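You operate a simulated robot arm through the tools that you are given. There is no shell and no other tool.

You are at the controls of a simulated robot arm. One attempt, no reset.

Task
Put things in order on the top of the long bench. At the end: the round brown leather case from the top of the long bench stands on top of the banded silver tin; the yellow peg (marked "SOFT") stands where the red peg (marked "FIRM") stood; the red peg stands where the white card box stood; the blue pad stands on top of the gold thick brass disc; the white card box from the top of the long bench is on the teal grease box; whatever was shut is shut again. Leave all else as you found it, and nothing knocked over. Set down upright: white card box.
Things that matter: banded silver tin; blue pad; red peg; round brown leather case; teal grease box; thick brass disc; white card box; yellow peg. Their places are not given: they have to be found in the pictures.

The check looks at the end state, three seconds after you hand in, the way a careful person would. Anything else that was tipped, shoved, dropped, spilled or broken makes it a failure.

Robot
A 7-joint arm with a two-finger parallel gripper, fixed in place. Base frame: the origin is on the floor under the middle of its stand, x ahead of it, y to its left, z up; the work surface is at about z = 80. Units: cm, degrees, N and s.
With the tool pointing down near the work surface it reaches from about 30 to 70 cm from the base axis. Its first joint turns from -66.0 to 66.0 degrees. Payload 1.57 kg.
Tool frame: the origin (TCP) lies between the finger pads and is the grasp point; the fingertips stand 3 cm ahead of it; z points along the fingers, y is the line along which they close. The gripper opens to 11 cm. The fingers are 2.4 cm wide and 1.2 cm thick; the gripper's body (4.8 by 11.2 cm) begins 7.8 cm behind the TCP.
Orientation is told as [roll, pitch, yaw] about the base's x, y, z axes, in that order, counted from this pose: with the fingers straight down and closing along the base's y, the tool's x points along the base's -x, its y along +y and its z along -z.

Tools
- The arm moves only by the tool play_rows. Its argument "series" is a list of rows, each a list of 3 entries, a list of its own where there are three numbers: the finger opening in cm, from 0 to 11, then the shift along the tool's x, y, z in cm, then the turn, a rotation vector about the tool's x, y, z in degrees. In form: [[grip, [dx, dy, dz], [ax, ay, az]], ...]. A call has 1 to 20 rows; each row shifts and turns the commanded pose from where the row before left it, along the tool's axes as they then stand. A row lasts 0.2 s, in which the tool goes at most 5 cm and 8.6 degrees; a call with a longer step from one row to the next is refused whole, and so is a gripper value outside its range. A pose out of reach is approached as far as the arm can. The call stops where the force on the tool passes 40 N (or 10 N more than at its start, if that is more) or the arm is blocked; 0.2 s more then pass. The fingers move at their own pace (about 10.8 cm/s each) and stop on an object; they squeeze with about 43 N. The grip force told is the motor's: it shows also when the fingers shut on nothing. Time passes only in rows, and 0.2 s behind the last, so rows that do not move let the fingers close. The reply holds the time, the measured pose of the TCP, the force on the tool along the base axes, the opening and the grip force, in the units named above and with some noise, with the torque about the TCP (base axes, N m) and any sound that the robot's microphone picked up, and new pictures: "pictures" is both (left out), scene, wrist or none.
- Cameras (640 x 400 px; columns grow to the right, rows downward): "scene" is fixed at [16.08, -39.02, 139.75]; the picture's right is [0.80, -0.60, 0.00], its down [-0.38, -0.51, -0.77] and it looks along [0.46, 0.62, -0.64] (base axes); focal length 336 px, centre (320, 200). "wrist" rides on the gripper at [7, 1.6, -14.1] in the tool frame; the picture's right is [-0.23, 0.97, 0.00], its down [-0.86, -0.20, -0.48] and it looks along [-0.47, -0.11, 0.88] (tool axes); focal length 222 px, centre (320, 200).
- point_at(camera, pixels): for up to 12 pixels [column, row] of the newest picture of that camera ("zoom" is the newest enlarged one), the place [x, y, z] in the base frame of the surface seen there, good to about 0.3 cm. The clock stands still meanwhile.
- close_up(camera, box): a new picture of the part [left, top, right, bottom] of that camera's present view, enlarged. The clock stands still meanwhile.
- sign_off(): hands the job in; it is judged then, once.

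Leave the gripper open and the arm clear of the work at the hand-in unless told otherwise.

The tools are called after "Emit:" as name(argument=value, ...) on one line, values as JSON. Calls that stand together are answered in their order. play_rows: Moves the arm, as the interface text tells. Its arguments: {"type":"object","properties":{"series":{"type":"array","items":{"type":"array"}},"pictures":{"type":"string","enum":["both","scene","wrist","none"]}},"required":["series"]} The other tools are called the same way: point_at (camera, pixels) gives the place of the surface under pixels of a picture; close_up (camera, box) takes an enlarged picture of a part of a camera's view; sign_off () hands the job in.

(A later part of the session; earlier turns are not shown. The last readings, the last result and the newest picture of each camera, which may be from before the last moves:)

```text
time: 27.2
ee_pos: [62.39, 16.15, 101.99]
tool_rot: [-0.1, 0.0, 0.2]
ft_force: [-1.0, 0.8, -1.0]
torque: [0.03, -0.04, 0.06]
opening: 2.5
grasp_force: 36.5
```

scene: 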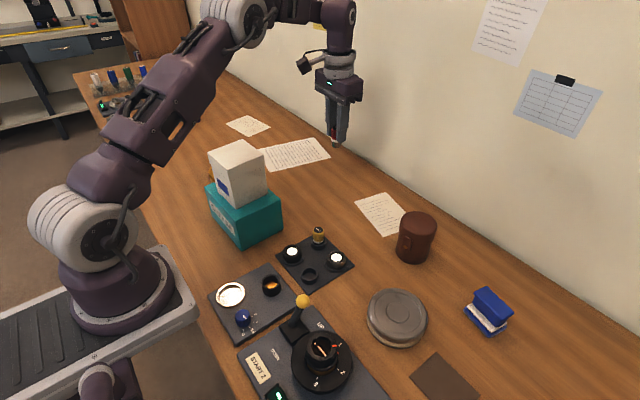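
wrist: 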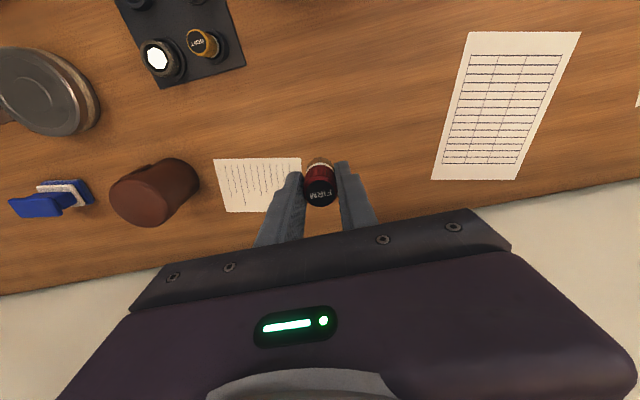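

I lower the red peg toward the bench, stopping just above it.

Emit:
play_rows(series=[[1.5, [0.15, -0.08, 2], [0, 0, 0]], [1.5, [0, 0, 3], [0, 0, 0]], [1.5, [0, 0, 3.5], [0, 0, 0]], [1.5, [0, 0, 3.5], [0, 0, 0]], [1.5, [0, 0, 2.5], [0, 0, 0]], [1.5, [0, 0, 1.3], [0, 0, 0]], [1.5, [0, 0, 0.7], [0, 0, 0]], [1.5, [0, 0, 0], [0, 0, 0]], [1.5, [0, 0, 0], [0, 0, 0]]])

Emit:
close_up(camera="scene", box=[290, 130, 380, 215])

```text
time: 29.2
ee_pos: [62.0, 15.9, 85.41]
tool_rot: [-0.1, 0.0, 0.1]
ft_force: [-0.2, 0.3, -0.4]
torque: [0.0, 0.0, -0.03]
opening: 2.52
grasp_force: 36.1
```

scene: 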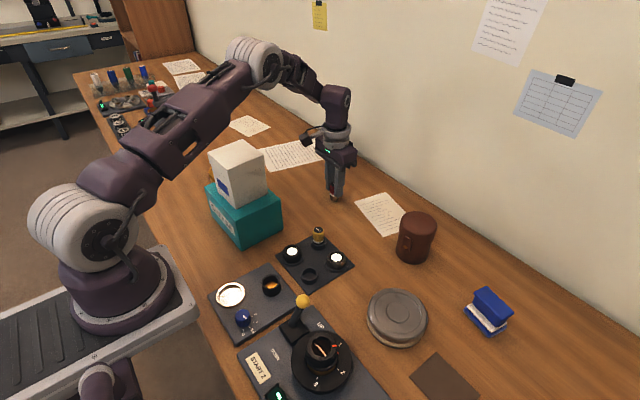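
wrist: 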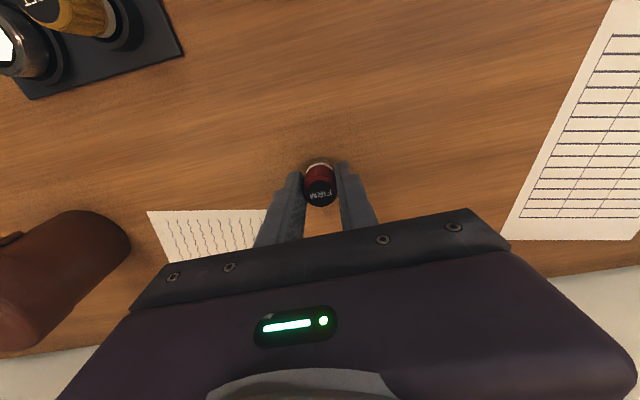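

```text
4.71 times, centred on (335, 172) of scene
```

zoom: 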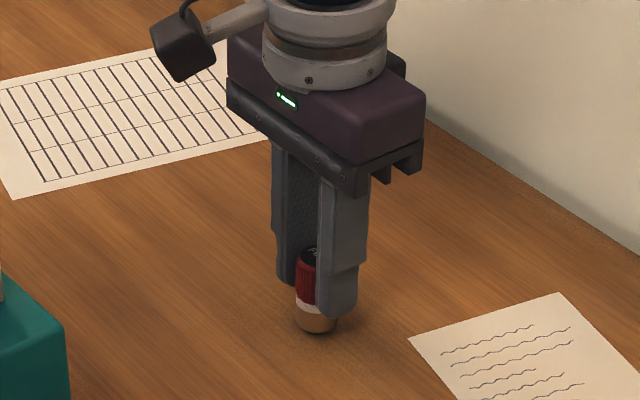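

The peg's foot is just above the bench. I creep down in 0.1 cm steps to feel contact.

Emit:
play_rows(series=[[1.5, [-0.1, 0.1, 0.1], [0, 0, 0]], [1.5, [0, 0, 0.1], [0, 0, 0]], [1.5, [0, 0, 0.1], [0, 0, 0]], [1.5, [0, 0, 0], [0, 0, 0]]], pictures="none")

```text
time: 30.2
ee_pos: [61.99, 16.19, 85.15]
tool_rot: [0.0, -0.1, 0.1]
ft_force: [-0.4, -1.0, -0.5]
torque: [-0.01, -0.01, 0.04]
opening: 2.53
grasp_force: 36.4
```

Emit:
play_rows(series=[[1.5, [0, 0, 0.1], [0, 0, 0]], [1.5, [0, 0, 0.1], [0, 0, 0]], [1.5, [0, 0, 0], [0, 0, 0]]], pictures="none")

```text
time: 31.0
ee_pos: [62.26, 16.12, 84.88]
tool_rot: [0.0, 0.0, 0.1]
ft_force: [-1.0, 0.7, 5.6]
torque: [0.06, 0.02, -0.02]
opening: 2.56
grasp_force: 36.0
```

Contact (5.6 N up). I open the fingers to release the red peg, then look before rising.

Emit:
play_rows(series=[[2.7, [0, 0, 0], [0, 0, 0]], [3.2, [0, 0, 0], [0, 0, 0]], [4, [0, 0, 0], [0, 0, 0]], [4, [0, 0, 0], [0, 0, 0]]])

Emit:
close_up(camera="scene", box=[290, 130, 380, 215])

```text
time: 32.0
ee_pos: [62.07, 16.24, 84.97]
tool_rot: [-0.1, 0.0, 0.0]
ft_force: [0.0, 0.5, 0.8]
torque: [-0.01, -0.02, -0.02]
opening: 3.99
grasp_force: 0.1
```

scene: 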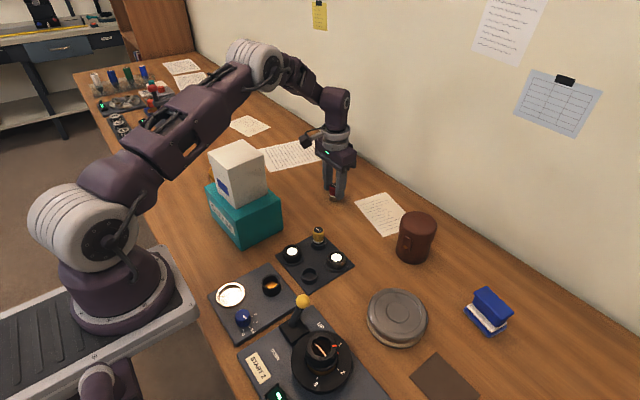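
wrist: 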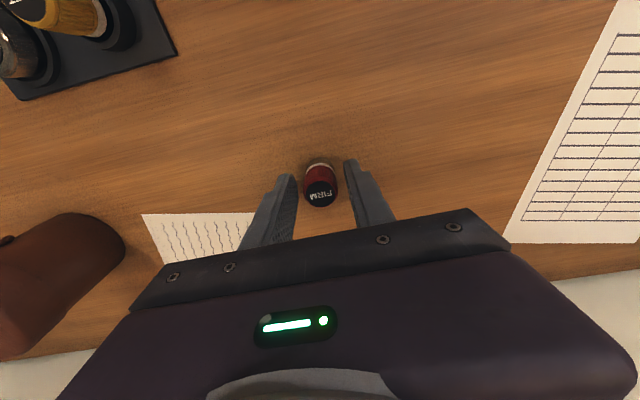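

```text
4.71 times, centred on (335, 172) of scene
```

zoom: 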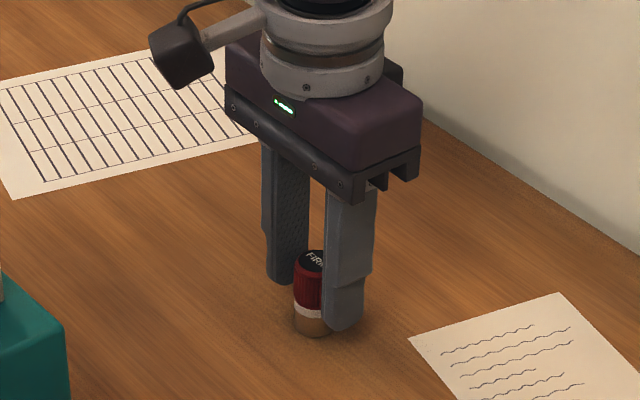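

The red peg stands alone, upright. I rise straight up and go above the yellow peg at about (48.4, 4.9).

Emit:
play_rows(series=[[4, [0, 0, -1.5], [0, 0, 0]], [4, [0, 0, -3], [0, 0, 0]], [4, [0, 0, -4], [0, 0, 0]], [4, [0, 0, -4.5], [0, 0, 0]], [4, [2.5, -2.06, -1], [0, 0, 0]], [4, [3.5, -2.9, 0], [0, 0, 0]], [4, [3.5, -2.9, 0], [0, 0, 0]], [4, [2.7, -2.2, 0], [0, 0, 0]], [4, [1.5, -1.24, 0], [0, 0, 0]], [4, [0, 0, 0], [0, 0, 0]]])

Emit:
close_up(camera="wrist", box=[260, 90, 400, 200])

```text
time: 34.2
ee_pos: [48.41, 4.65, 99.08]
tool_rot: [0.0, 0.0, 0.0]
ft_force: [-0.3, 0.3, -1.3]
torque: [0.02, 0.01, 0.02]
opening: 4.0
grasp_force: 0.2
```

scene: 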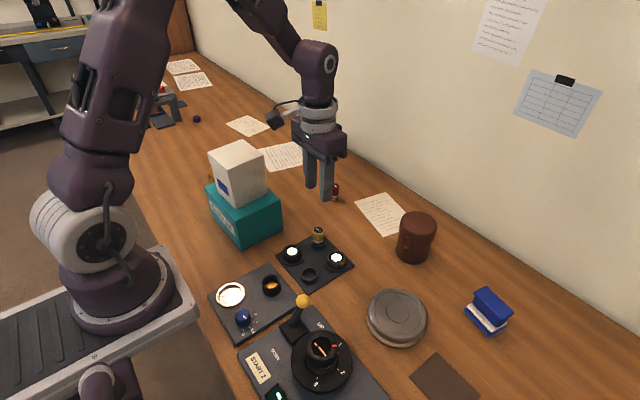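
wrist: 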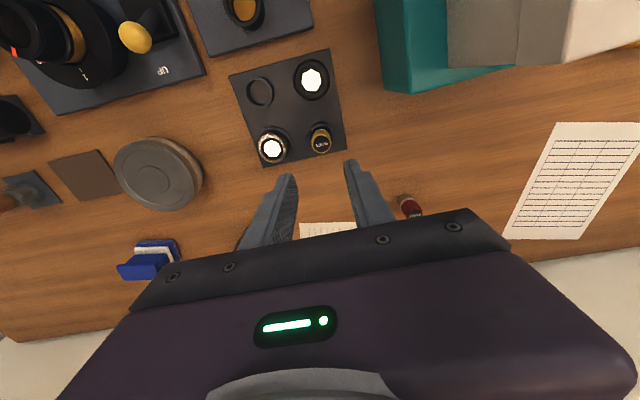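

```text
3.64 times, centred on (330, 145) of wrist
```

zoom: 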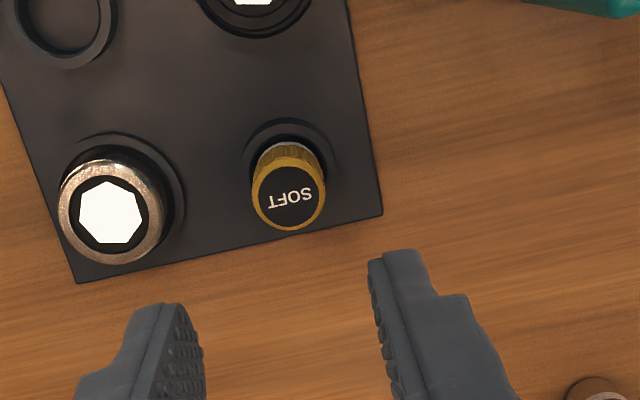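

The yellow peg's cap is at (288,193) in the enlargement. I measure its cap centre and ring.

Emit:
point_at(camera="zoom", pixels=[[289, 195], [258, 200], [321, 190], [289, 165], [291, 226], [248, 150], [335, 150], [290, 122], [65, 25], [20, 30], [105, 20], [65, 62]])

Emit:
point_at(camera="scene", pixels=[[318, 229], [318, 232], [314, 231], [323, 231], [336, 193]])

```text
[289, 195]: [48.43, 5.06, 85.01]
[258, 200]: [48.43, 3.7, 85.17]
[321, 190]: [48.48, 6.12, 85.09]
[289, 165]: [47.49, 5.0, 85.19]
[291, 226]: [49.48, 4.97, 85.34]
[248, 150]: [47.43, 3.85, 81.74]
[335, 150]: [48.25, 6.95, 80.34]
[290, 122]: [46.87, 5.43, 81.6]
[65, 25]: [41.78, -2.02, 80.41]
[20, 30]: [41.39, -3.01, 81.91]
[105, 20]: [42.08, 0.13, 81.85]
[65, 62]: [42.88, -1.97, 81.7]
```

```text
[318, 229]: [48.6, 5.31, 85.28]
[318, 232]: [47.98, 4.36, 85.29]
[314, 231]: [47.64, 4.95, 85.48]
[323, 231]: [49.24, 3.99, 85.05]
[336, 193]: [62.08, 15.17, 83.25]
```

Yellow peg: centre (48.45, 4.93), top z≈85.2. I lower onto it as with the red one.

Emit:
play_rows(series=[[4, [-0.03, 0.22, 1.5], [0, 0, 0]], [4, [0, 0, 2.5], [0, 0, 0]], [4, [0, 0, 2.5], [0, 0, 0]], [4, [0, 0, 2.5], [0, 0, 0]], [4, [0, 0, 2.0], [0, 0, 0]], [4, [0, 0, 1.4], [0, 0, 0]], [4, [0, 0, 0.9], [0, 0, 0]], [4, [0, 0, 0.4], [0, 0, 0]], [4, [0, 0, 0], [0, 0, 0]], [4, [0, 0, 0], [0, 0, 0]]])

```text
time: 36.4
ee_pos: [48.56, 4.87, 85.25]
tool_rot: [0.1, 0.1, 0.0]
ft_force: [0.3, -0.6, -0.9]
torque: [0.0, -0.01, 0.01]
opening: 4.01
grasp_force: 0.0
```

scene: 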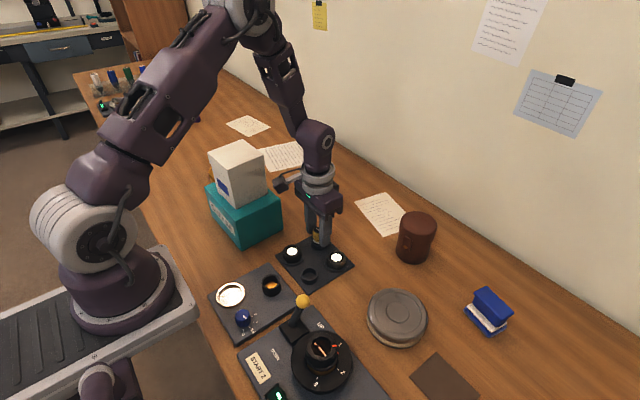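
wrist: 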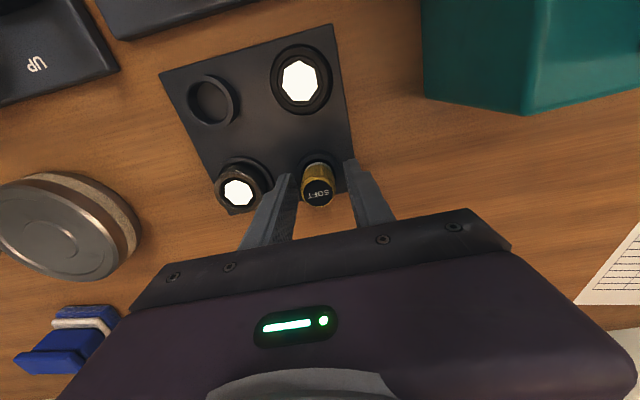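

The yellow cap lies at (318,192), at the tool centre. I close and lift slowly.

Emit:
play_rows(series=[[3, [0.05, 0, 0], [0, 0, 0]], [1.8, [0, 0, 0], [0, 0, 0]], [1.5, [0, 0, 0], [0, 0, 0]], [1.5, [0, 0, 0], [0, 0, 0]], [1.5, [0, 0, 0], [0, 0, 0]]], pictures="none")

Emit:
play_rows(series=[[1.5, [0, 0, -0.3], [0, 0, 0]], [1.5, [0, 0, -0.4], [0, 0, 0]], [1.5, [0, 0, -0.6], [0, 0, 0]], [1.5, [0, 0, -0.8], [0, 0, 0]], [1.5, [0, 0, -1.5], [0, 0, 0]], [1.5, [0, 0, -2.5], [0, 0, 0]], [1.5, [0, 0, -2.5], [0, 0, 0]], [1.5, [0, 0, 0], [0, 0, 0]]])

```text
time: 37.6
ee_pos: [48.51, 4.99, 85.28]
tool_rot: [0.0, 0.0, 0.0]
ft_force: [1.4, -0.5, -0.8]
torque: [-0.02, 0.02, -0.01]
opening: 2.52
grasp_force: 36.6
```

```text
time: 39.4
ee_pos: [48.34, 4.88, 93.95]
tool_rot: [0.0, 0.0, 0.1]
ft_force: [-0.5, -0.1, -0.3]
torque: [-0.04, -0.03, -0.01]
opening: 2.53
grasp_force: 36.8
```

scene: 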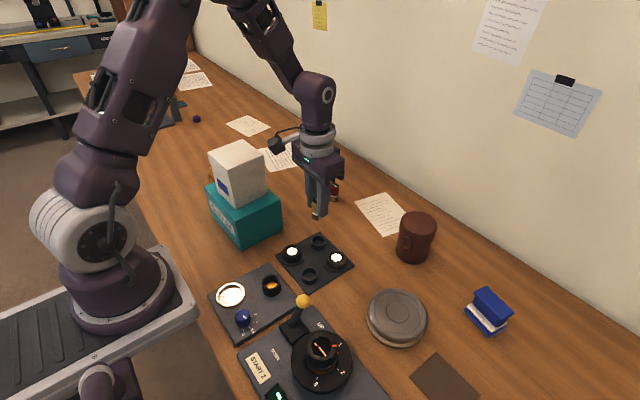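
wrist: 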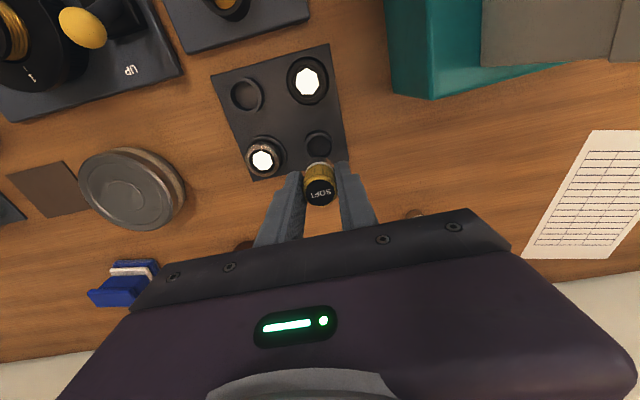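

Now I carry the yellow peg to over the empty red socket, i.e. a shift of (-7.36, -6.61).

Emit:
play_rows(series=[[1.5, [1.3, -1.16, 0], [0, 0, 0]], [1.5, [2.4, -2.15, 0], [0, 0, 0]], [1.5, [2.4, -2.15, 0], [0, 0, 0]], [1.5, [1.26, -1.15, 0], [0, 0, 0]], [1.5, [0, 0, 2], [0, 0, 0]], [1.5, [0, 0, 2], [0, 0, 0]], [1.5, [0, 0, 1.5], [0, 0, 0]], [1.5, [0, 0, 0.6], [0, 0, 0]], [1.5, [0, 0, 0], [0, 0, 0]], [1.5, [0, 0, 0], [0, 0, 0]]])

Emit:
close_up(camera="scene", box=[270, 220, 360, 295])

Emit:
close_up(camera="wrist", box=[260, 100, 400, 220])

```text
time: 41.6
ee_pos: [41.15, -1.7, 87.64]
tool_rot: [0.0, 0.0, -0.1]
ft_force: [0.2, -0.5, -0.8]
torque: [-0.01, -0.01, -0.01]
opening: 2.52
grasp_force: 36.6
```

scene: 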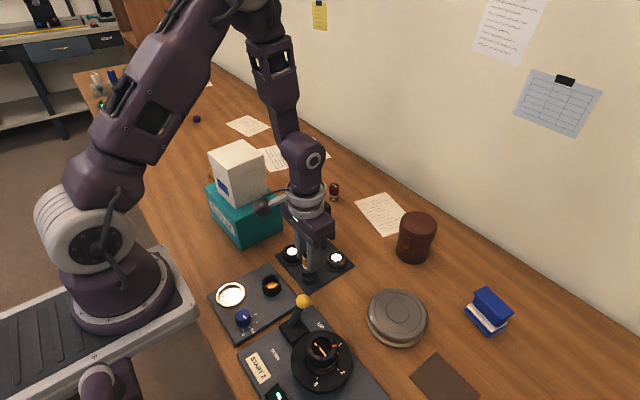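
wrist: 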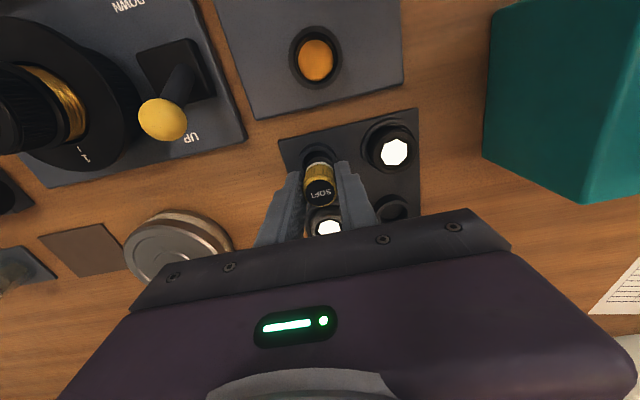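

```text
5.33 times, centred on (315, 258) of scene
```

zoom: 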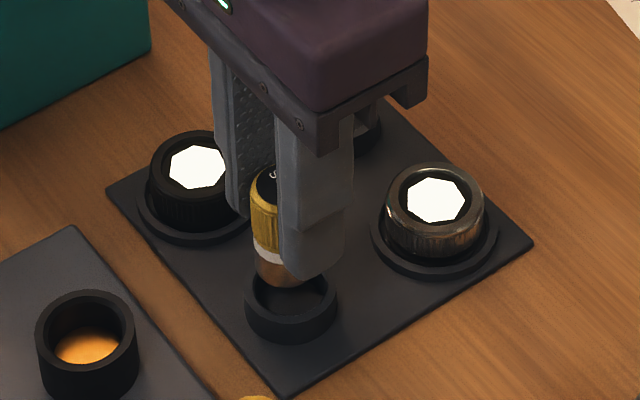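

```text
3.33 times, centred on (330, 160) of wrist
```

zoom: 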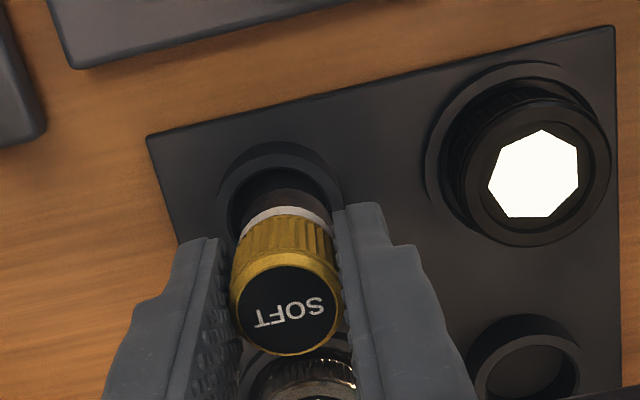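

I check alignment of peg and ring: measuring the ring's rim in the enlarged wrist picture.

Emit:
point_at(camera="zoom", pixels=[[222, 205], [338, 180], [280, 150], [225, 215], [275, 165], [234, 215], [328, 195], [288, 308], [240, 300], [336, 290], [285, 270], [288, 345]])

Emit:
close_up(camera="wrist", box=[290, 130, 350, 180])

Emit:
close_up(camera="scene", box=[290, 245, 330, 290])

```text
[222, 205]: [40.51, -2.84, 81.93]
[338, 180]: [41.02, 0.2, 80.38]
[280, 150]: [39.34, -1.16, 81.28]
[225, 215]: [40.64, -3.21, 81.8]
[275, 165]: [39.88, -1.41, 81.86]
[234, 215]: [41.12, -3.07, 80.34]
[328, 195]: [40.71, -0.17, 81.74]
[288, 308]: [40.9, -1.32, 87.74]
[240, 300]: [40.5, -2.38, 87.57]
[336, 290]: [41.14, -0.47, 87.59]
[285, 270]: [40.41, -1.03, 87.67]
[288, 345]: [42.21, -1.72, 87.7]
```

```text
8.00 times, centred on (320, 155) of wrist
```

zoom: 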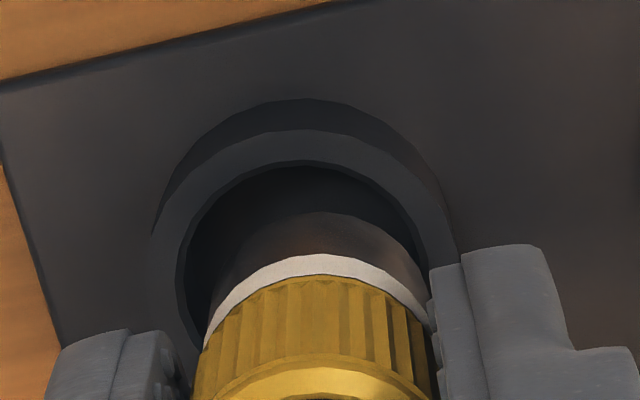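

```text
8.89 times, centred on (310, 268) of scene
```

zoom: 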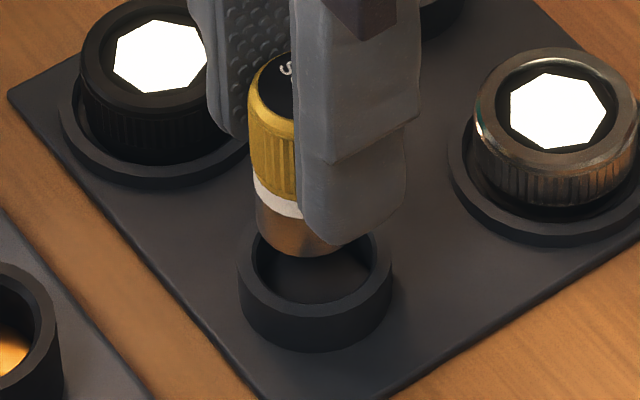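

The peg's foot sits about 0.2 cm too far toward +y relative to the ring (8x wrist view: shank centred at 320, ring opening at 304). I shift by about (+0.1, -0.2) and recheck.

Emit:
play_rows(series=[[1.5, [-0.1, -0.2, 0], [0, 0, 0]], [1.5, [0, 0, 0.3], [0, 0, 0]], [1.5, [0, 0, 0], [0, 0, 0]]], pictures="none")

Emit:
close_up(camera="wrist", box=[290, 130, 350, 180])

Emit:
close_up(camera="scene", box=[290, 245, 330, 290])

```text
time: 42.4
ee_pos: [41.24, -1.84, 87.57]
tool_rot: [0.0, 0.0, -0.1]
ft_force: [0.5, 0.3, -0.2]
torque: [0.05, -0.01, 0.01]
opening: 2.52
grasp_force: 36.8
```

```text
8.00 times, centred on (320, 155) of wrist
```

zoom: 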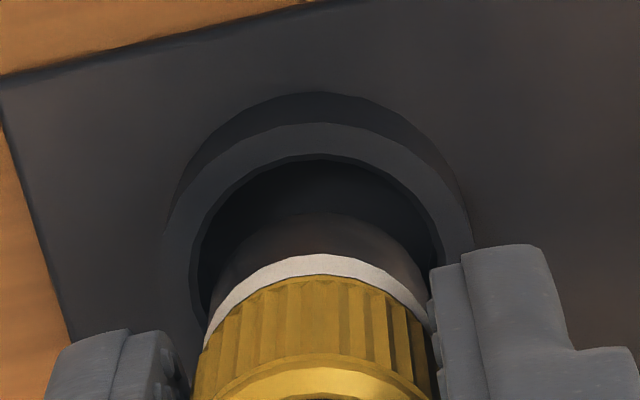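

```text
8.89 times, centred on (310, 268) of scene
```

zoom: 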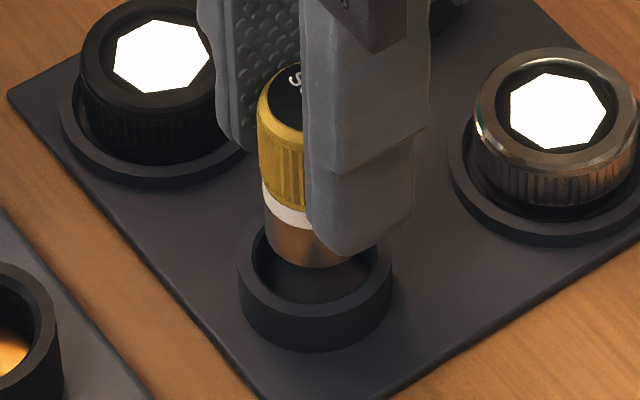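

Now the shank is centred in the ring in both views. I lower gently, watching the force.

Emit:
play_rows(series=[[1.5, [0.05, -0.02, 0.3], [0, 0, 0]], [1.5, [0, 0, 0.3], [0, 0, 0]], [1.5, [0, 0, 0.3], [0, 0, 0]], [1.5, [0, 0, 0], [0, 0, 0]]], pictures="none")

Emit:
close_up(camera="scene", box=[290, 245, 330, 290])

```text
time: 43.4
ee_pos: [41.34, -1.77, 86.58]
tool_rot: [0.0, 0.0, 0.0]
ft_force: [-0.3, 1.6, -0.8]
torque: [-0.01, 0.0, 0.02]
opening: 2.56
grasp_force: 36.3
```

```text
8.89 times, centred on (310, 268) of scene
```

zoom: 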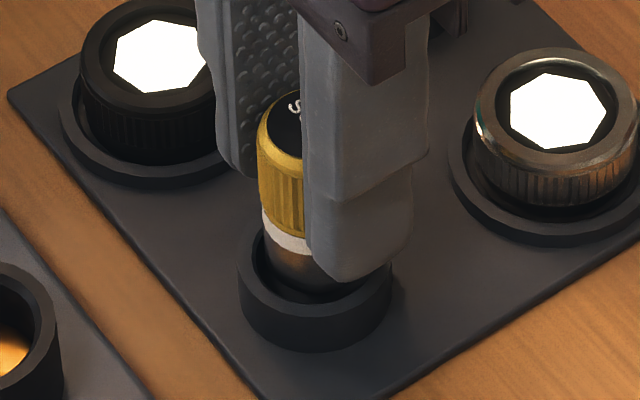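

The foot is entering the ring with no resistance. I continue down.

Emit:
play_rows(series=[[1.5, [0, 0, 0.3], [0, 0, 0]], [1.5, [0, 0, 0.3], [0, 0, 0]], [1.5, [0, 0, 0.25], [0, 0, 0]], [1.5, [0, 0, 0.1], [0, 0, 0]], [1.5, [0, 0, 0], [0, 0, 0]]], pictures="none")

```text
time: 44.6
ee_pos: [41.1, -1.79, 85.54]
tool_rot: [0.1, 0.1, 0.1]
ft_force: [-0.3, -0.4, -1.2]
torque: [-0.01, -0.01, 0.02]
opening: 2.51
grasp_force: 36.4
```

Emit:
play_rows(series=[[1.5, [0, 0, 0.1], [0, 0, 0]], [1.5, [0, 0, 0.1], [0, 0, 0]], [1.5, [0, 0, 0], [0, 0, 0]]], pictures="none")

```text
time: 45.4
ee_pos: [41.2, -1.86, 85.29]
tool_rot: [-0.1, 0.0, 0.0]
ft_force: [-1.2, -0.4, 0.3]
torque: [0.02, 0.0, 0.02]
opening: 2.53
grasp_force: 36.4
```

Emit:
play_rows(series=[[1.5, [0, 0, 0.1], [0, 0, 0]], [1.5, [0, 0, 0], [0, 0, 0]]], pictures="none")

```text
time: 46.0
ee_pos: [41.12, -1.83, 85.28]
tool_rot: [0.0, 0.1, 0.1]
ft_force: [-0.7, 0.9, -0.8]
torque: [0.0, 0.03, 0.0]
opening: 2.55
grasp_force: 36.2
```

Emit:
play_rows(series=[[1.5, [0, 0, 0.1], [0, 0, 0]], [1.5, [0, 0, 0], [0, 0, 0]]], pictures="none")

Emit:
close_up(camera="scene", box=[290, 245, 330, 290])

```text
time: 46.6
ee_pos: [41.17, -1.86, 85.26]
tool_rot: [0.0, 0.0, -0.1]
ft_force: [-2.8, 0.2, 9.3]
torque: [-0.01, 0.06, -0.01]
opening: 2.53
grasp_force: 36.8
```

```text
8.89 times, centred on (310, 268) of scene
```

zoom: 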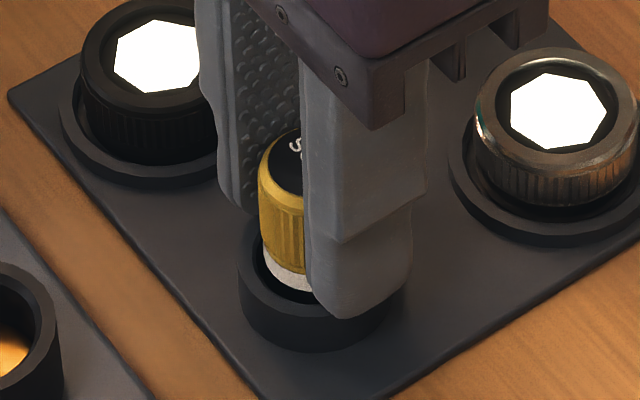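

Contact (9 N): the yellow peg is seated in the red one's socket. I open to release it and rise.

Emit:
play_rows(series=[[2.7, [0, 0, -0.05], [0, 0, 0]], [3.2, [0, 0, 0], [0, 0, 0]], [4, [0, 0, 0], [0, 0, 0]], [4, [0, 0, 0], [0, 0, 0]], [4, [0, 0, -1.5], [0, 0, 0]], [4, [0, 0, -3], [0, 0, 0]], [4, [0, 0, -4], [0, 0, 0]], [4, [0, 0, -4], [0, 0, 0]], [4, [0, 0, -3], [0, 0, 0]], [4, [0, 0, 0], [0, 0, 0]]])

Emit:
close_up(camera="scene", box=[270, 220, 360, 295])

Emit:
close_up(camera="scene", box=[360, 190, 540, 360])

```text
time: 48.8
ee_pos: [41.08, -1.65, 100.98]
tool_rot: [0.0, 0.0, 0.1]
ft_force: [-0.6, 0.5, 0.1]
torque: [0.0, 0.04, 0.02]
opening: 3.97
grasp_force: 0.1
```

scene: 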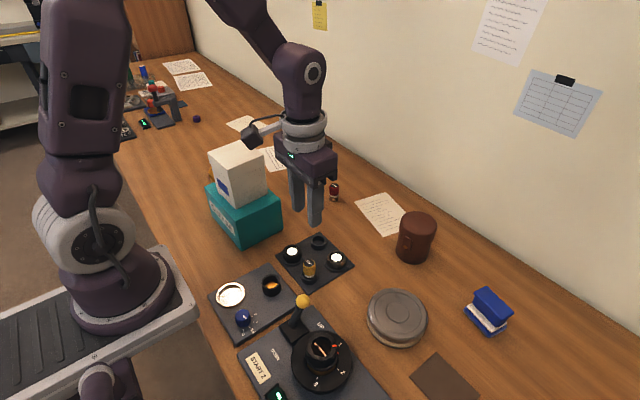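
wrist: 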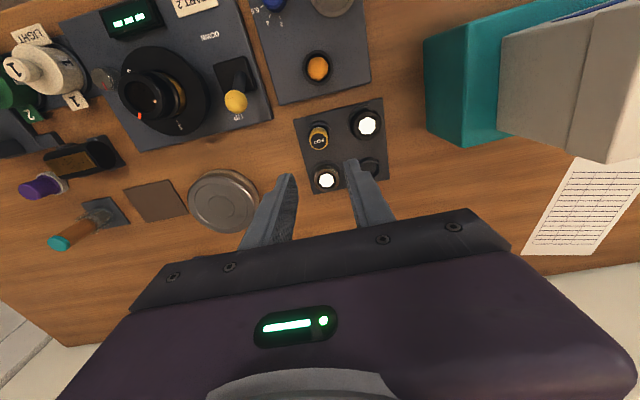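

```text
5.33 times, centred on (315, 258) of scene
```

zoom: 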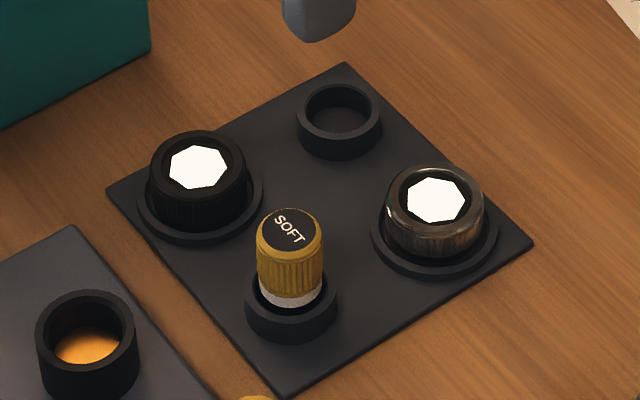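

```text
2.35 times, centred on (450, 275) of scene
```

zoom: 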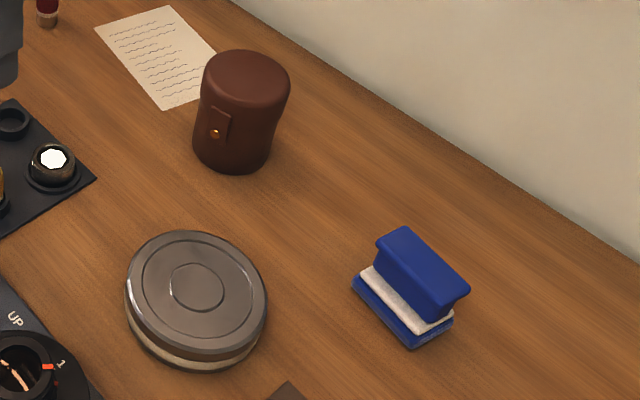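

The yellow peg stands seated in the former red socket. Next the leather case at about (64, -10). I open the fingers and move toward it for a better view.

Emit:
play_rows(series=[[5, [-2, -1, -1.5], [0, 0, 0]], [7, [-3.2, -1.7, -1.5], [0, 0, 0]], [9, [-3.4, -1.9, -1], [0, 0, 0]], [11, [-3.4, -1.9, -1], [0, 0, 0]], [11, [-2.6, -1.4, 0], [0, 0, 0]], [11, [-1.3, -0.75, 0], [0, 0, 0]], [11, [0, 0, 0], [0, 0, 0]]])

Emit:
close_up(camera="wrist", box=[240, 90, 400, 240])

```text
time: 50.4
ee_pos: [56.96, -10.51, 105.67]
tool_rot: [0.1, 0.0, 0.0]
ft_force: [0.4, 0.2, -0.7]
torque: [0.01, 0.0, -0.03]
opening: 10.99
grasp_force: 0.1
```

scene: 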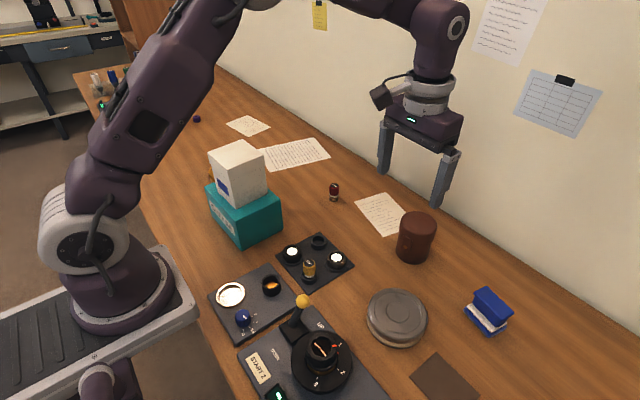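
wrist: 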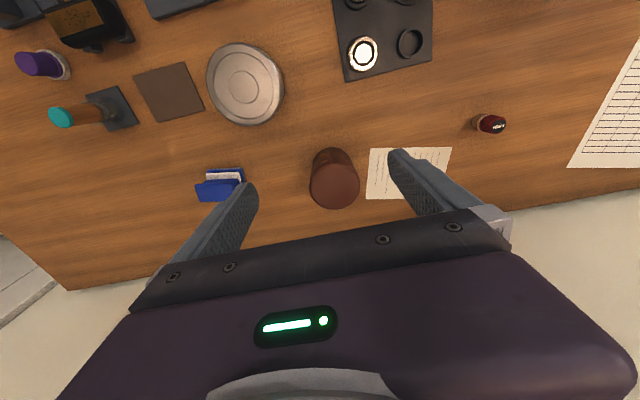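

```text
2.67 times, centred on (320, 165) of wrist
```

zoom: 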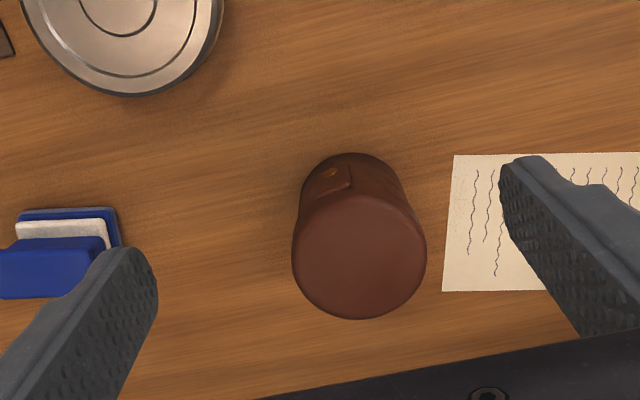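

The leather case's top is centred near (359,257) in the enlargement. I measure it, and the tin and blue pad.

Emit:
point_at(camera="zoom", pixels=[[359, 257], [297, 255], [422, 255], [359, 200], [359, 314], [345, 160], [305, 190], [395, 180], [115, 90], [200, 40], [30, 20], [120, 12]])

Emit:
point_at(camera="wrist", pixels=[[244, 85], [209, 86], [282, 84], [246, 47], [246, 121], [219, 190], [197, 193], [240, 186], [205, 175], [242, 170], [215, 199]])

Emit:
point_at(camera="scene", pixels=[[417, 222], [401, 222], [435, 222], [418, 214], [417, 233], [414, 260], [400, 250], [428, 254], [397, 312], [396, 340], [370, 320], [420, 335]])

```text
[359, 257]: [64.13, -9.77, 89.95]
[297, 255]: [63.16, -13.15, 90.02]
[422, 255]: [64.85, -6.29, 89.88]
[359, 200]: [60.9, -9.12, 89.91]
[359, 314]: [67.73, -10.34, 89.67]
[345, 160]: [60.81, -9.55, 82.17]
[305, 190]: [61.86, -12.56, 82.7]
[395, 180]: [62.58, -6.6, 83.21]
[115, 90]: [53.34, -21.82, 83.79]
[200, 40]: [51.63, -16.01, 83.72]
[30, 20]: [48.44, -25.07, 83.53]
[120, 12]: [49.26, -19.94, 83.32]
```

```text
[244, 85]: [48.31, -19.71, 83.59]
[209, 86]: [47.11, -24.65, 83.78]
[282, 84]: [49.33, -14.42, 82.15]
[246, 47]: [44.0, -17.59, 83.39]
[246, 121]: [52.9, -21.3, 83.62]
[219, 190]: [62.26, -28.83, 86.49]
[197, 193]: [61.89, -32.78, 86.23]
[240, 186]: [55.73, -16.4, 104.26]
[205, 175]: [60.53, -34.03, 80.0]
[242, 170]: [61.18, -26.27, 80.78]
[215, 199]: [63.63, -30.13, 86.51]
```

```text
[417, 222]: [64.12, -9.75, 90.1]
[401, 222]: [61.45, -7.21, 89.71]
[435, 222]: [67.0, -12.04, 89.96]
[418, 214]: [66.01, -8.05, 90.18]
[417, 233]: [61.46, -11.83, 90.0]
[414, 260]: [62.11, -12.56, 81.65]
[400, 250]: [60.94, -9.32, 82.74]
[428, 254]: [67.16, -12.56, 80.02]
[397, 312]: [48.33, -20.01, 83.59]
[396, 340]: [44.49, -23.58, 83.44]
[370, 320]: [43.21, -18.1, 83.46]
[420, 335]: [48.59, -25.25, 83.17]
```

Case: top centre (64.15, -9.73), about 7.1 cm across, top z≈90. Tin: centre about (48.35, -19.8), top z≈83.6. I move above the case.

Emit:
play_rows(series=[[11, [-1.6, 0.18, 1], [0, 0, 0]], [11, [-2.4, 0.26, 2], [0, 0, 0]], [11, [-2.0, 0.22, 2.5], [0, 0, 0]], [11, [-1.19, 0.12, 2.5], [0, 0, 0]], [11, [0, 0, 2], [0, 0, 0]], [11, [0, 0, 0], [0, 0, 0]]])

```text
time: 51.8
ee_pos: [64.12, -9.58, 95.66]
tool_rot: [0.0, 0.0, 0.0]
ft_force: [-0.1, 0.0, -0.3]
torque: [0.03, -0.03, 0.01]
opening: 11.0
grasp_force: 0.1
```

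scene: 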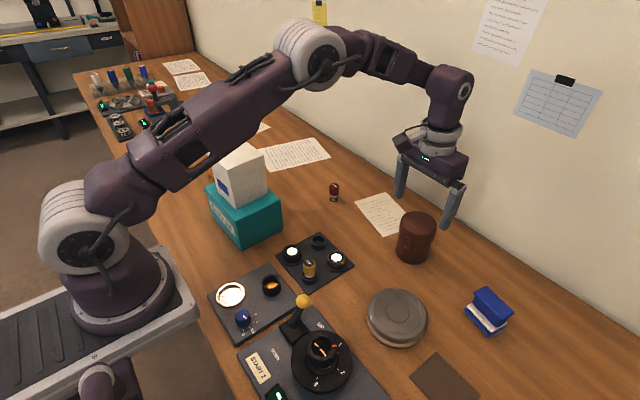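
wrist: 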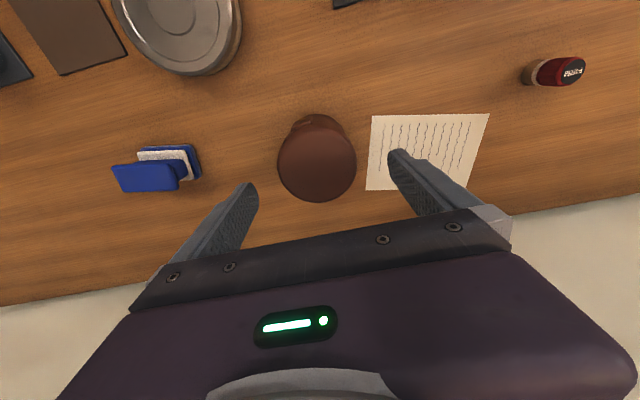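

The case top is centred at about (317,163), as expected. I lower around it to z≈84.7 and close.

Emit:
play_rows(series=[[11, [0, 0, 2], [0, 0, 0]], [11, [0, 0, 2.2], [0, 0, 0]], [11, [0, 0, 2.2], [0, 0, 0]], [11, [0, 0, 2.2], [0, 0, 0]], [11, [0, 0, 1.6], [0, 0, 0]], [11, [0, 0, 0.75], [0, 0, 0]], [11, [0, 0, 0], [0, 0, 0]], [8, [0, 0, 0], [0, 0, 0]], [7, [0, 0, 0], [0, 0, 0]], [6, [0, 0, 0], [0, 0, 0]], [6, [0, 0, 0], [0, 0, 0]], [6, [0, 0, 0], [0, 0, 0]]])

Emit:
close_up(camera="scene", box=[370, 160, 490, 280])

```text
time: 54.4
ee_pos: [64.33, -9.68, 84.9]
tool_rot: [-0.1, 0.0, 0.0]
ft_force: [0.0, 0.6, 0.3]
torque: [-0.06, -0.06, -0.02]
opening: 7.56
grasp_force: 42.9
```

scene: 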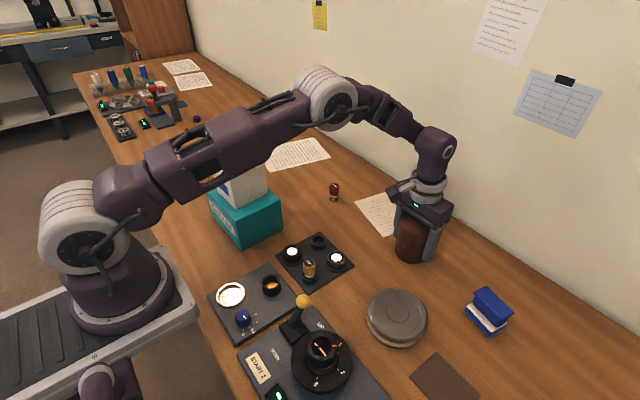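
wrist: 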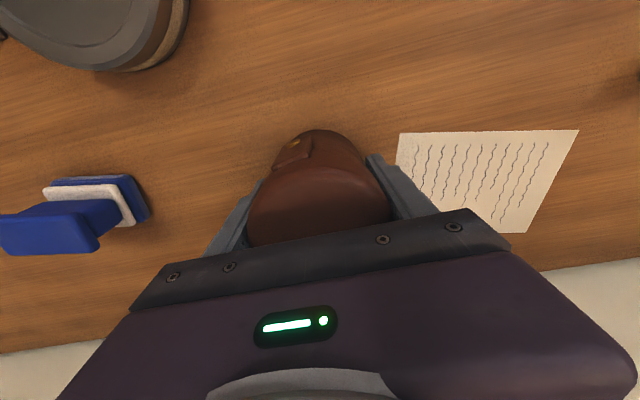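

```text
3.33 times, centred on (430, 220) of scene
```

zoom: 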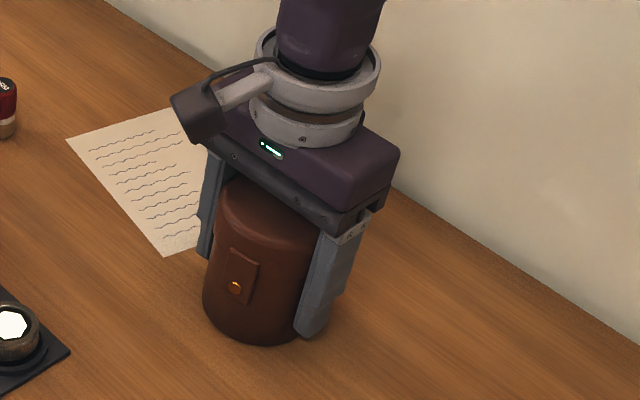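

Held at 7.56 cm. I lift a little and check the weight and that it comes as one piece.

Emit:
play_rows(series=[[6, [0, 0, -0.4], [0, 0, 0]], [6, [0, 0, -0.8], [0, 0, 0]], [6, [0, 0, -1.3], [0, 0, 0]], [6, [0, 0, 0], [0, 0, 0]]], pictures="scene")

Emit:
close_up(camera="scene", box=[370, 160, 490, 280])

```text
time: 55.4
ee_pos: [64.24, -9.59, 87.2]
tool_rot: [0.0, 0.1, 0.0]
ft_force: [-0.5, 0.2, -1.3]
torque: [0.0, 0.03, -0.04]
opening: 7.56
grasp_force: 42.9
```

scene: 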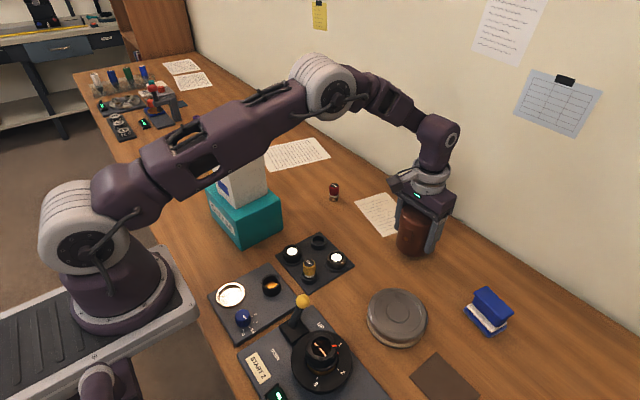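

```text
3.33 times, centred on (430, 220) of scene
```

zoom: 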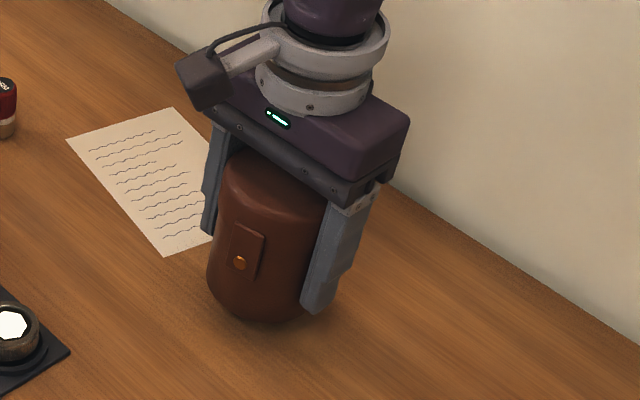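

The case comes up as one piece, light. I refine the tin's centre from the scene before carrying.

Emit:
close_up(camera="scene", box=[350, 275, 445, 355])

```text
5.00 times, centred on (398, 315) of scene
```

zoom: 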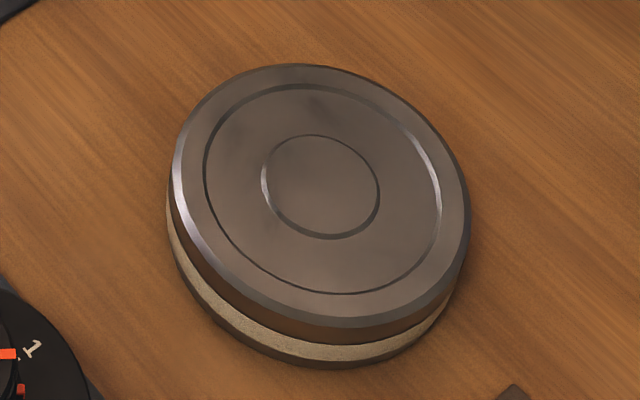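

Emit:
point_at(camera="zoom", pixels=[[320, 186], [262, 186], [379, 188], [320, 135], [320, 238], [205, 165], [440, 210], [305, 87], [335, 292], [180, 160], [465, 220], [320, 200]])

```text
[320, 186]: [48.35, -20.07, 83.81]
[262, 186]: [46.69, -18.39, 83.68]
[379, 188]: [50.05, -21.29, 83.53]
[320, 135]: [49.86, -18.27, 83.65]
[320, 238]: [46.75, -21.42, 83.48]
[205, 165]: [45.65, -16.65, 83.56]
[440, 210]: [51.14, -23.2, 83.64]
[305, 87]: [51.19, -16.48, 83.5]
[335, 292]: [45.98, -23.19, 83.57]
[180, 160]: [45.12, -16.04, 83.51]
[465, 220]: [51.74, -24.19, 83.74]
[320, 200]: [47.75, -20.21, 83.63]
```

Tin centre (48.4, -19.87), top z≈83.6. I raise the case and carry it above the tin.

Emit:
play_rows(series=[[6, [0, 0, -2.5], [0, 0, 0]], [6, [0, 0, -3.5], [0, 0, 0]], [6, [0, 0, -3], [0, 0, 0]], [6, [1.5, -0.98, 0], [0, 0, 0]], [6, [3, -1.96, 0], [0, 0, 0]], [6, [3.4, -2.22, 0], [0, 0, 0]], [6, [3.4, -2.22, 0], [0, 0, 0]], [6, [2.9, -1.9, 0], [0, 0, 0]], [6, [1.55, -1.0, 0], [0, 0, 0]], [6, [0, 0, 0], [0, 0, 0]], [6, [0, 0, 0], [0, 0, 0]]])

```text
time: 57.8
ee_pos: [48.48, -20.12, 96.24]
tool_rot: [-0.1, -0.1, 0.0]
ft_force: [-0.7, -0.3, -2.8]
torque: [0.03, 0.03, -0.03]
opening: 7.55
grasp_force: 43.2
```

scene: 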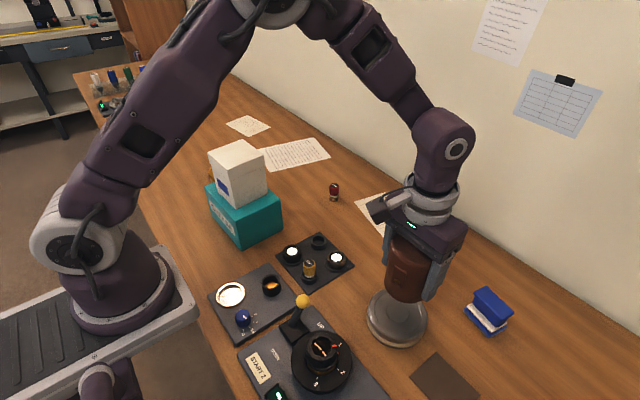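
wrist: 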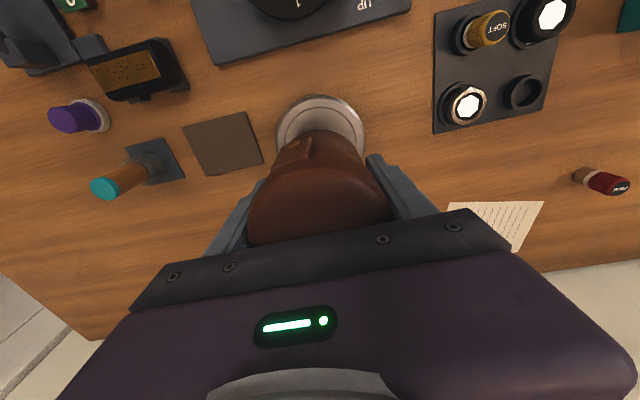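

The case hangs over the tin. I lower to just above it, then compare the centring.

Emit:
play_rows(series=[[6, [0, 0.12, 1.5], [0, 0, 0]], [6, [0, 0, 2], [0, 0, 0]], [6, [0, 0, 1.8], [0, 0, 0]], [6, [0, 0, 1.2], [0, 0, 0]], [6, [0, 0, 0.6], [0, 0, 0]], [6, [0, 0, 0], [0, 0, 0]], [6, [0, 0, 0], [0, 0, 0]]])

Emit:
close_up(camera="scene", box=[345, 230, 465, 355])

Emit:
close_up(camera="wrist", box=[240, 80, 400, 220])

```text
time: 59.4
ee_pos: [48.58, -19.67, 89.23]
tool_rot: [-0.1, 0.0, 0.1]
ft_force: [0.9, 0.6, -1.5]
torque: [0.01, 0.02, 0.0]
opening: 7.54
grasp_force: 43.0
```

scene: 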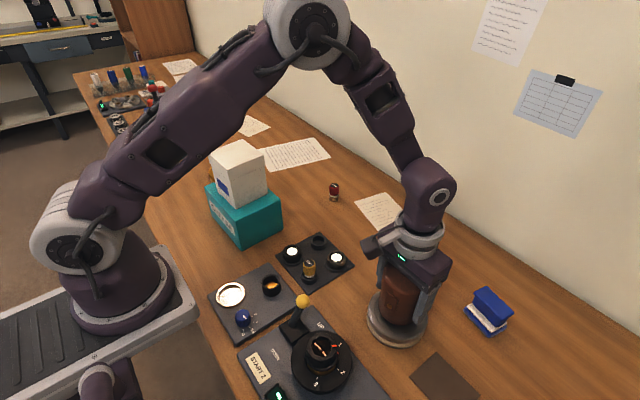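
wrist: 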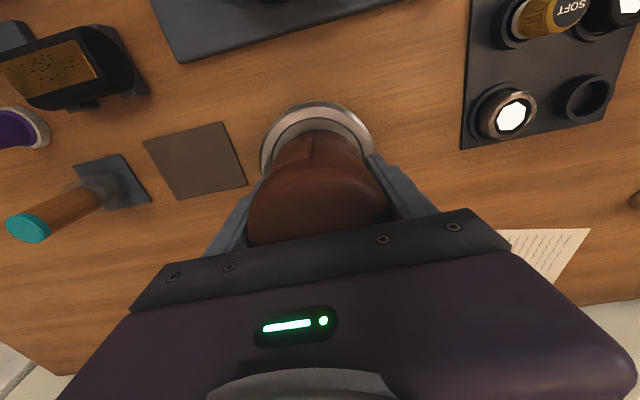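

```text
3.20 times, centred on (405, 292) of scene
```

zoom: 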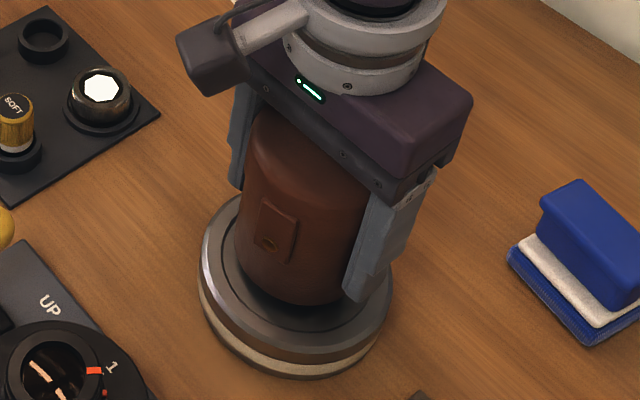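

```text
2.86 times, centred on (320, 150) of wrist
```

zoom: 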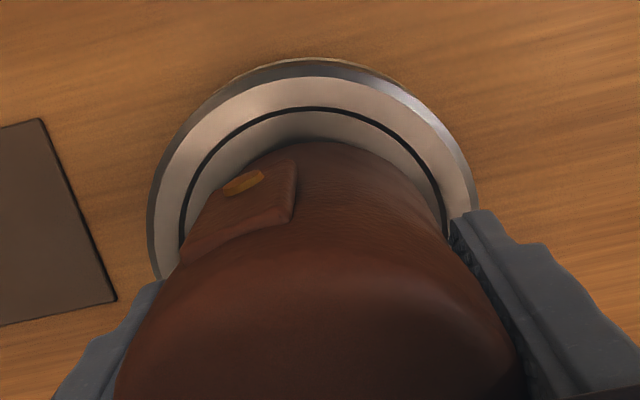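

It is well centred. I creep down to feel contact.

Emit:
play_rows(series=[[6, [0, 0, 0.15], [0, 0, 0]], [6, [0, 0, 0.15], [0, 0, 0]], [6, [0, 0, 0.1], [0, 0, 0]], [6, [0, 0, 0], [0, 0, 0]]], pictures="none")

```text
time: 60.4
ee_pos: [48.67, -19.87, 88.74]
tool_rot: [-0.1, 0.0, 0.1]
ft_force: [-1.0, -0.2, -2.1]
torque: [0.01, 0.02, 0.03]
opening: 7.52
grasp_force: 43.2
```

Emit:
play_rows(series=[[6, [0, 0, 0.1], [0, 0, 0]], [6, [0, 0, 0.1], [0, 0, 0]], [6, [0, 0, 0], [0, 0, 0]]], pictures="none")

```text
time: 61.2
ee_pos: [48.48, -19.76, 88.58]
tool_rot: [-0.1, 0.0, 0.1]
ft_force: [0.2, -0.2, -1.7]
torque: [0.01, 0.0, -0.02]
opening: 7.54
grasp_force: 43.0
```

Emit:
play_rows(series=[[6, [0, 0, 0.1], [0, 0, 0]], [6, [0, 0, 0], [0, 0, 0]]], pictures="none")

```text
time: 61.8
ee_pos: [48.47, -19.7, 88.47]
tool_rot: [0.0, 0.0, -0.1]
ft_force: [-0.4, 0.4, -1.8]
torque: [-0.03, 0.01, -0.02]
opening: 7.55
grasp_force: 43.4
```

Emit:
play_rows(series=[[6, [0, 0, 0.1], [0, 0, 0]], [6, [0, 0, 0], [0, 0, 0]]], pictures="none")

```text
time: 62.4
ee_pos: [48.44, -19.76, 88.42]
tool_rot: [-0.1, 0.0, 0.0]
ft_force: [0.7, 0.2, -1.5]
torque: [-0.02, 0.01, -0.01]
opening: 7.53
grasp_force: 43.4
```

Emit:
play_rows(series=[[6, [0, 0, 0.08], [0, 0, 0]], [6, [0, 0, 0], [0, 0, 0]]], pictures="none")

```text
time: 63.0
ee_pos: [48.57, -19.84, 88.37]
tool_rot: [0.0, -0.1, 0.1]
ft_force: [-1.6, 1.7, 14.6]
torque: [0.16, 0.11, -0.01]
opening: 7.53
grasp_force: 43.0
```

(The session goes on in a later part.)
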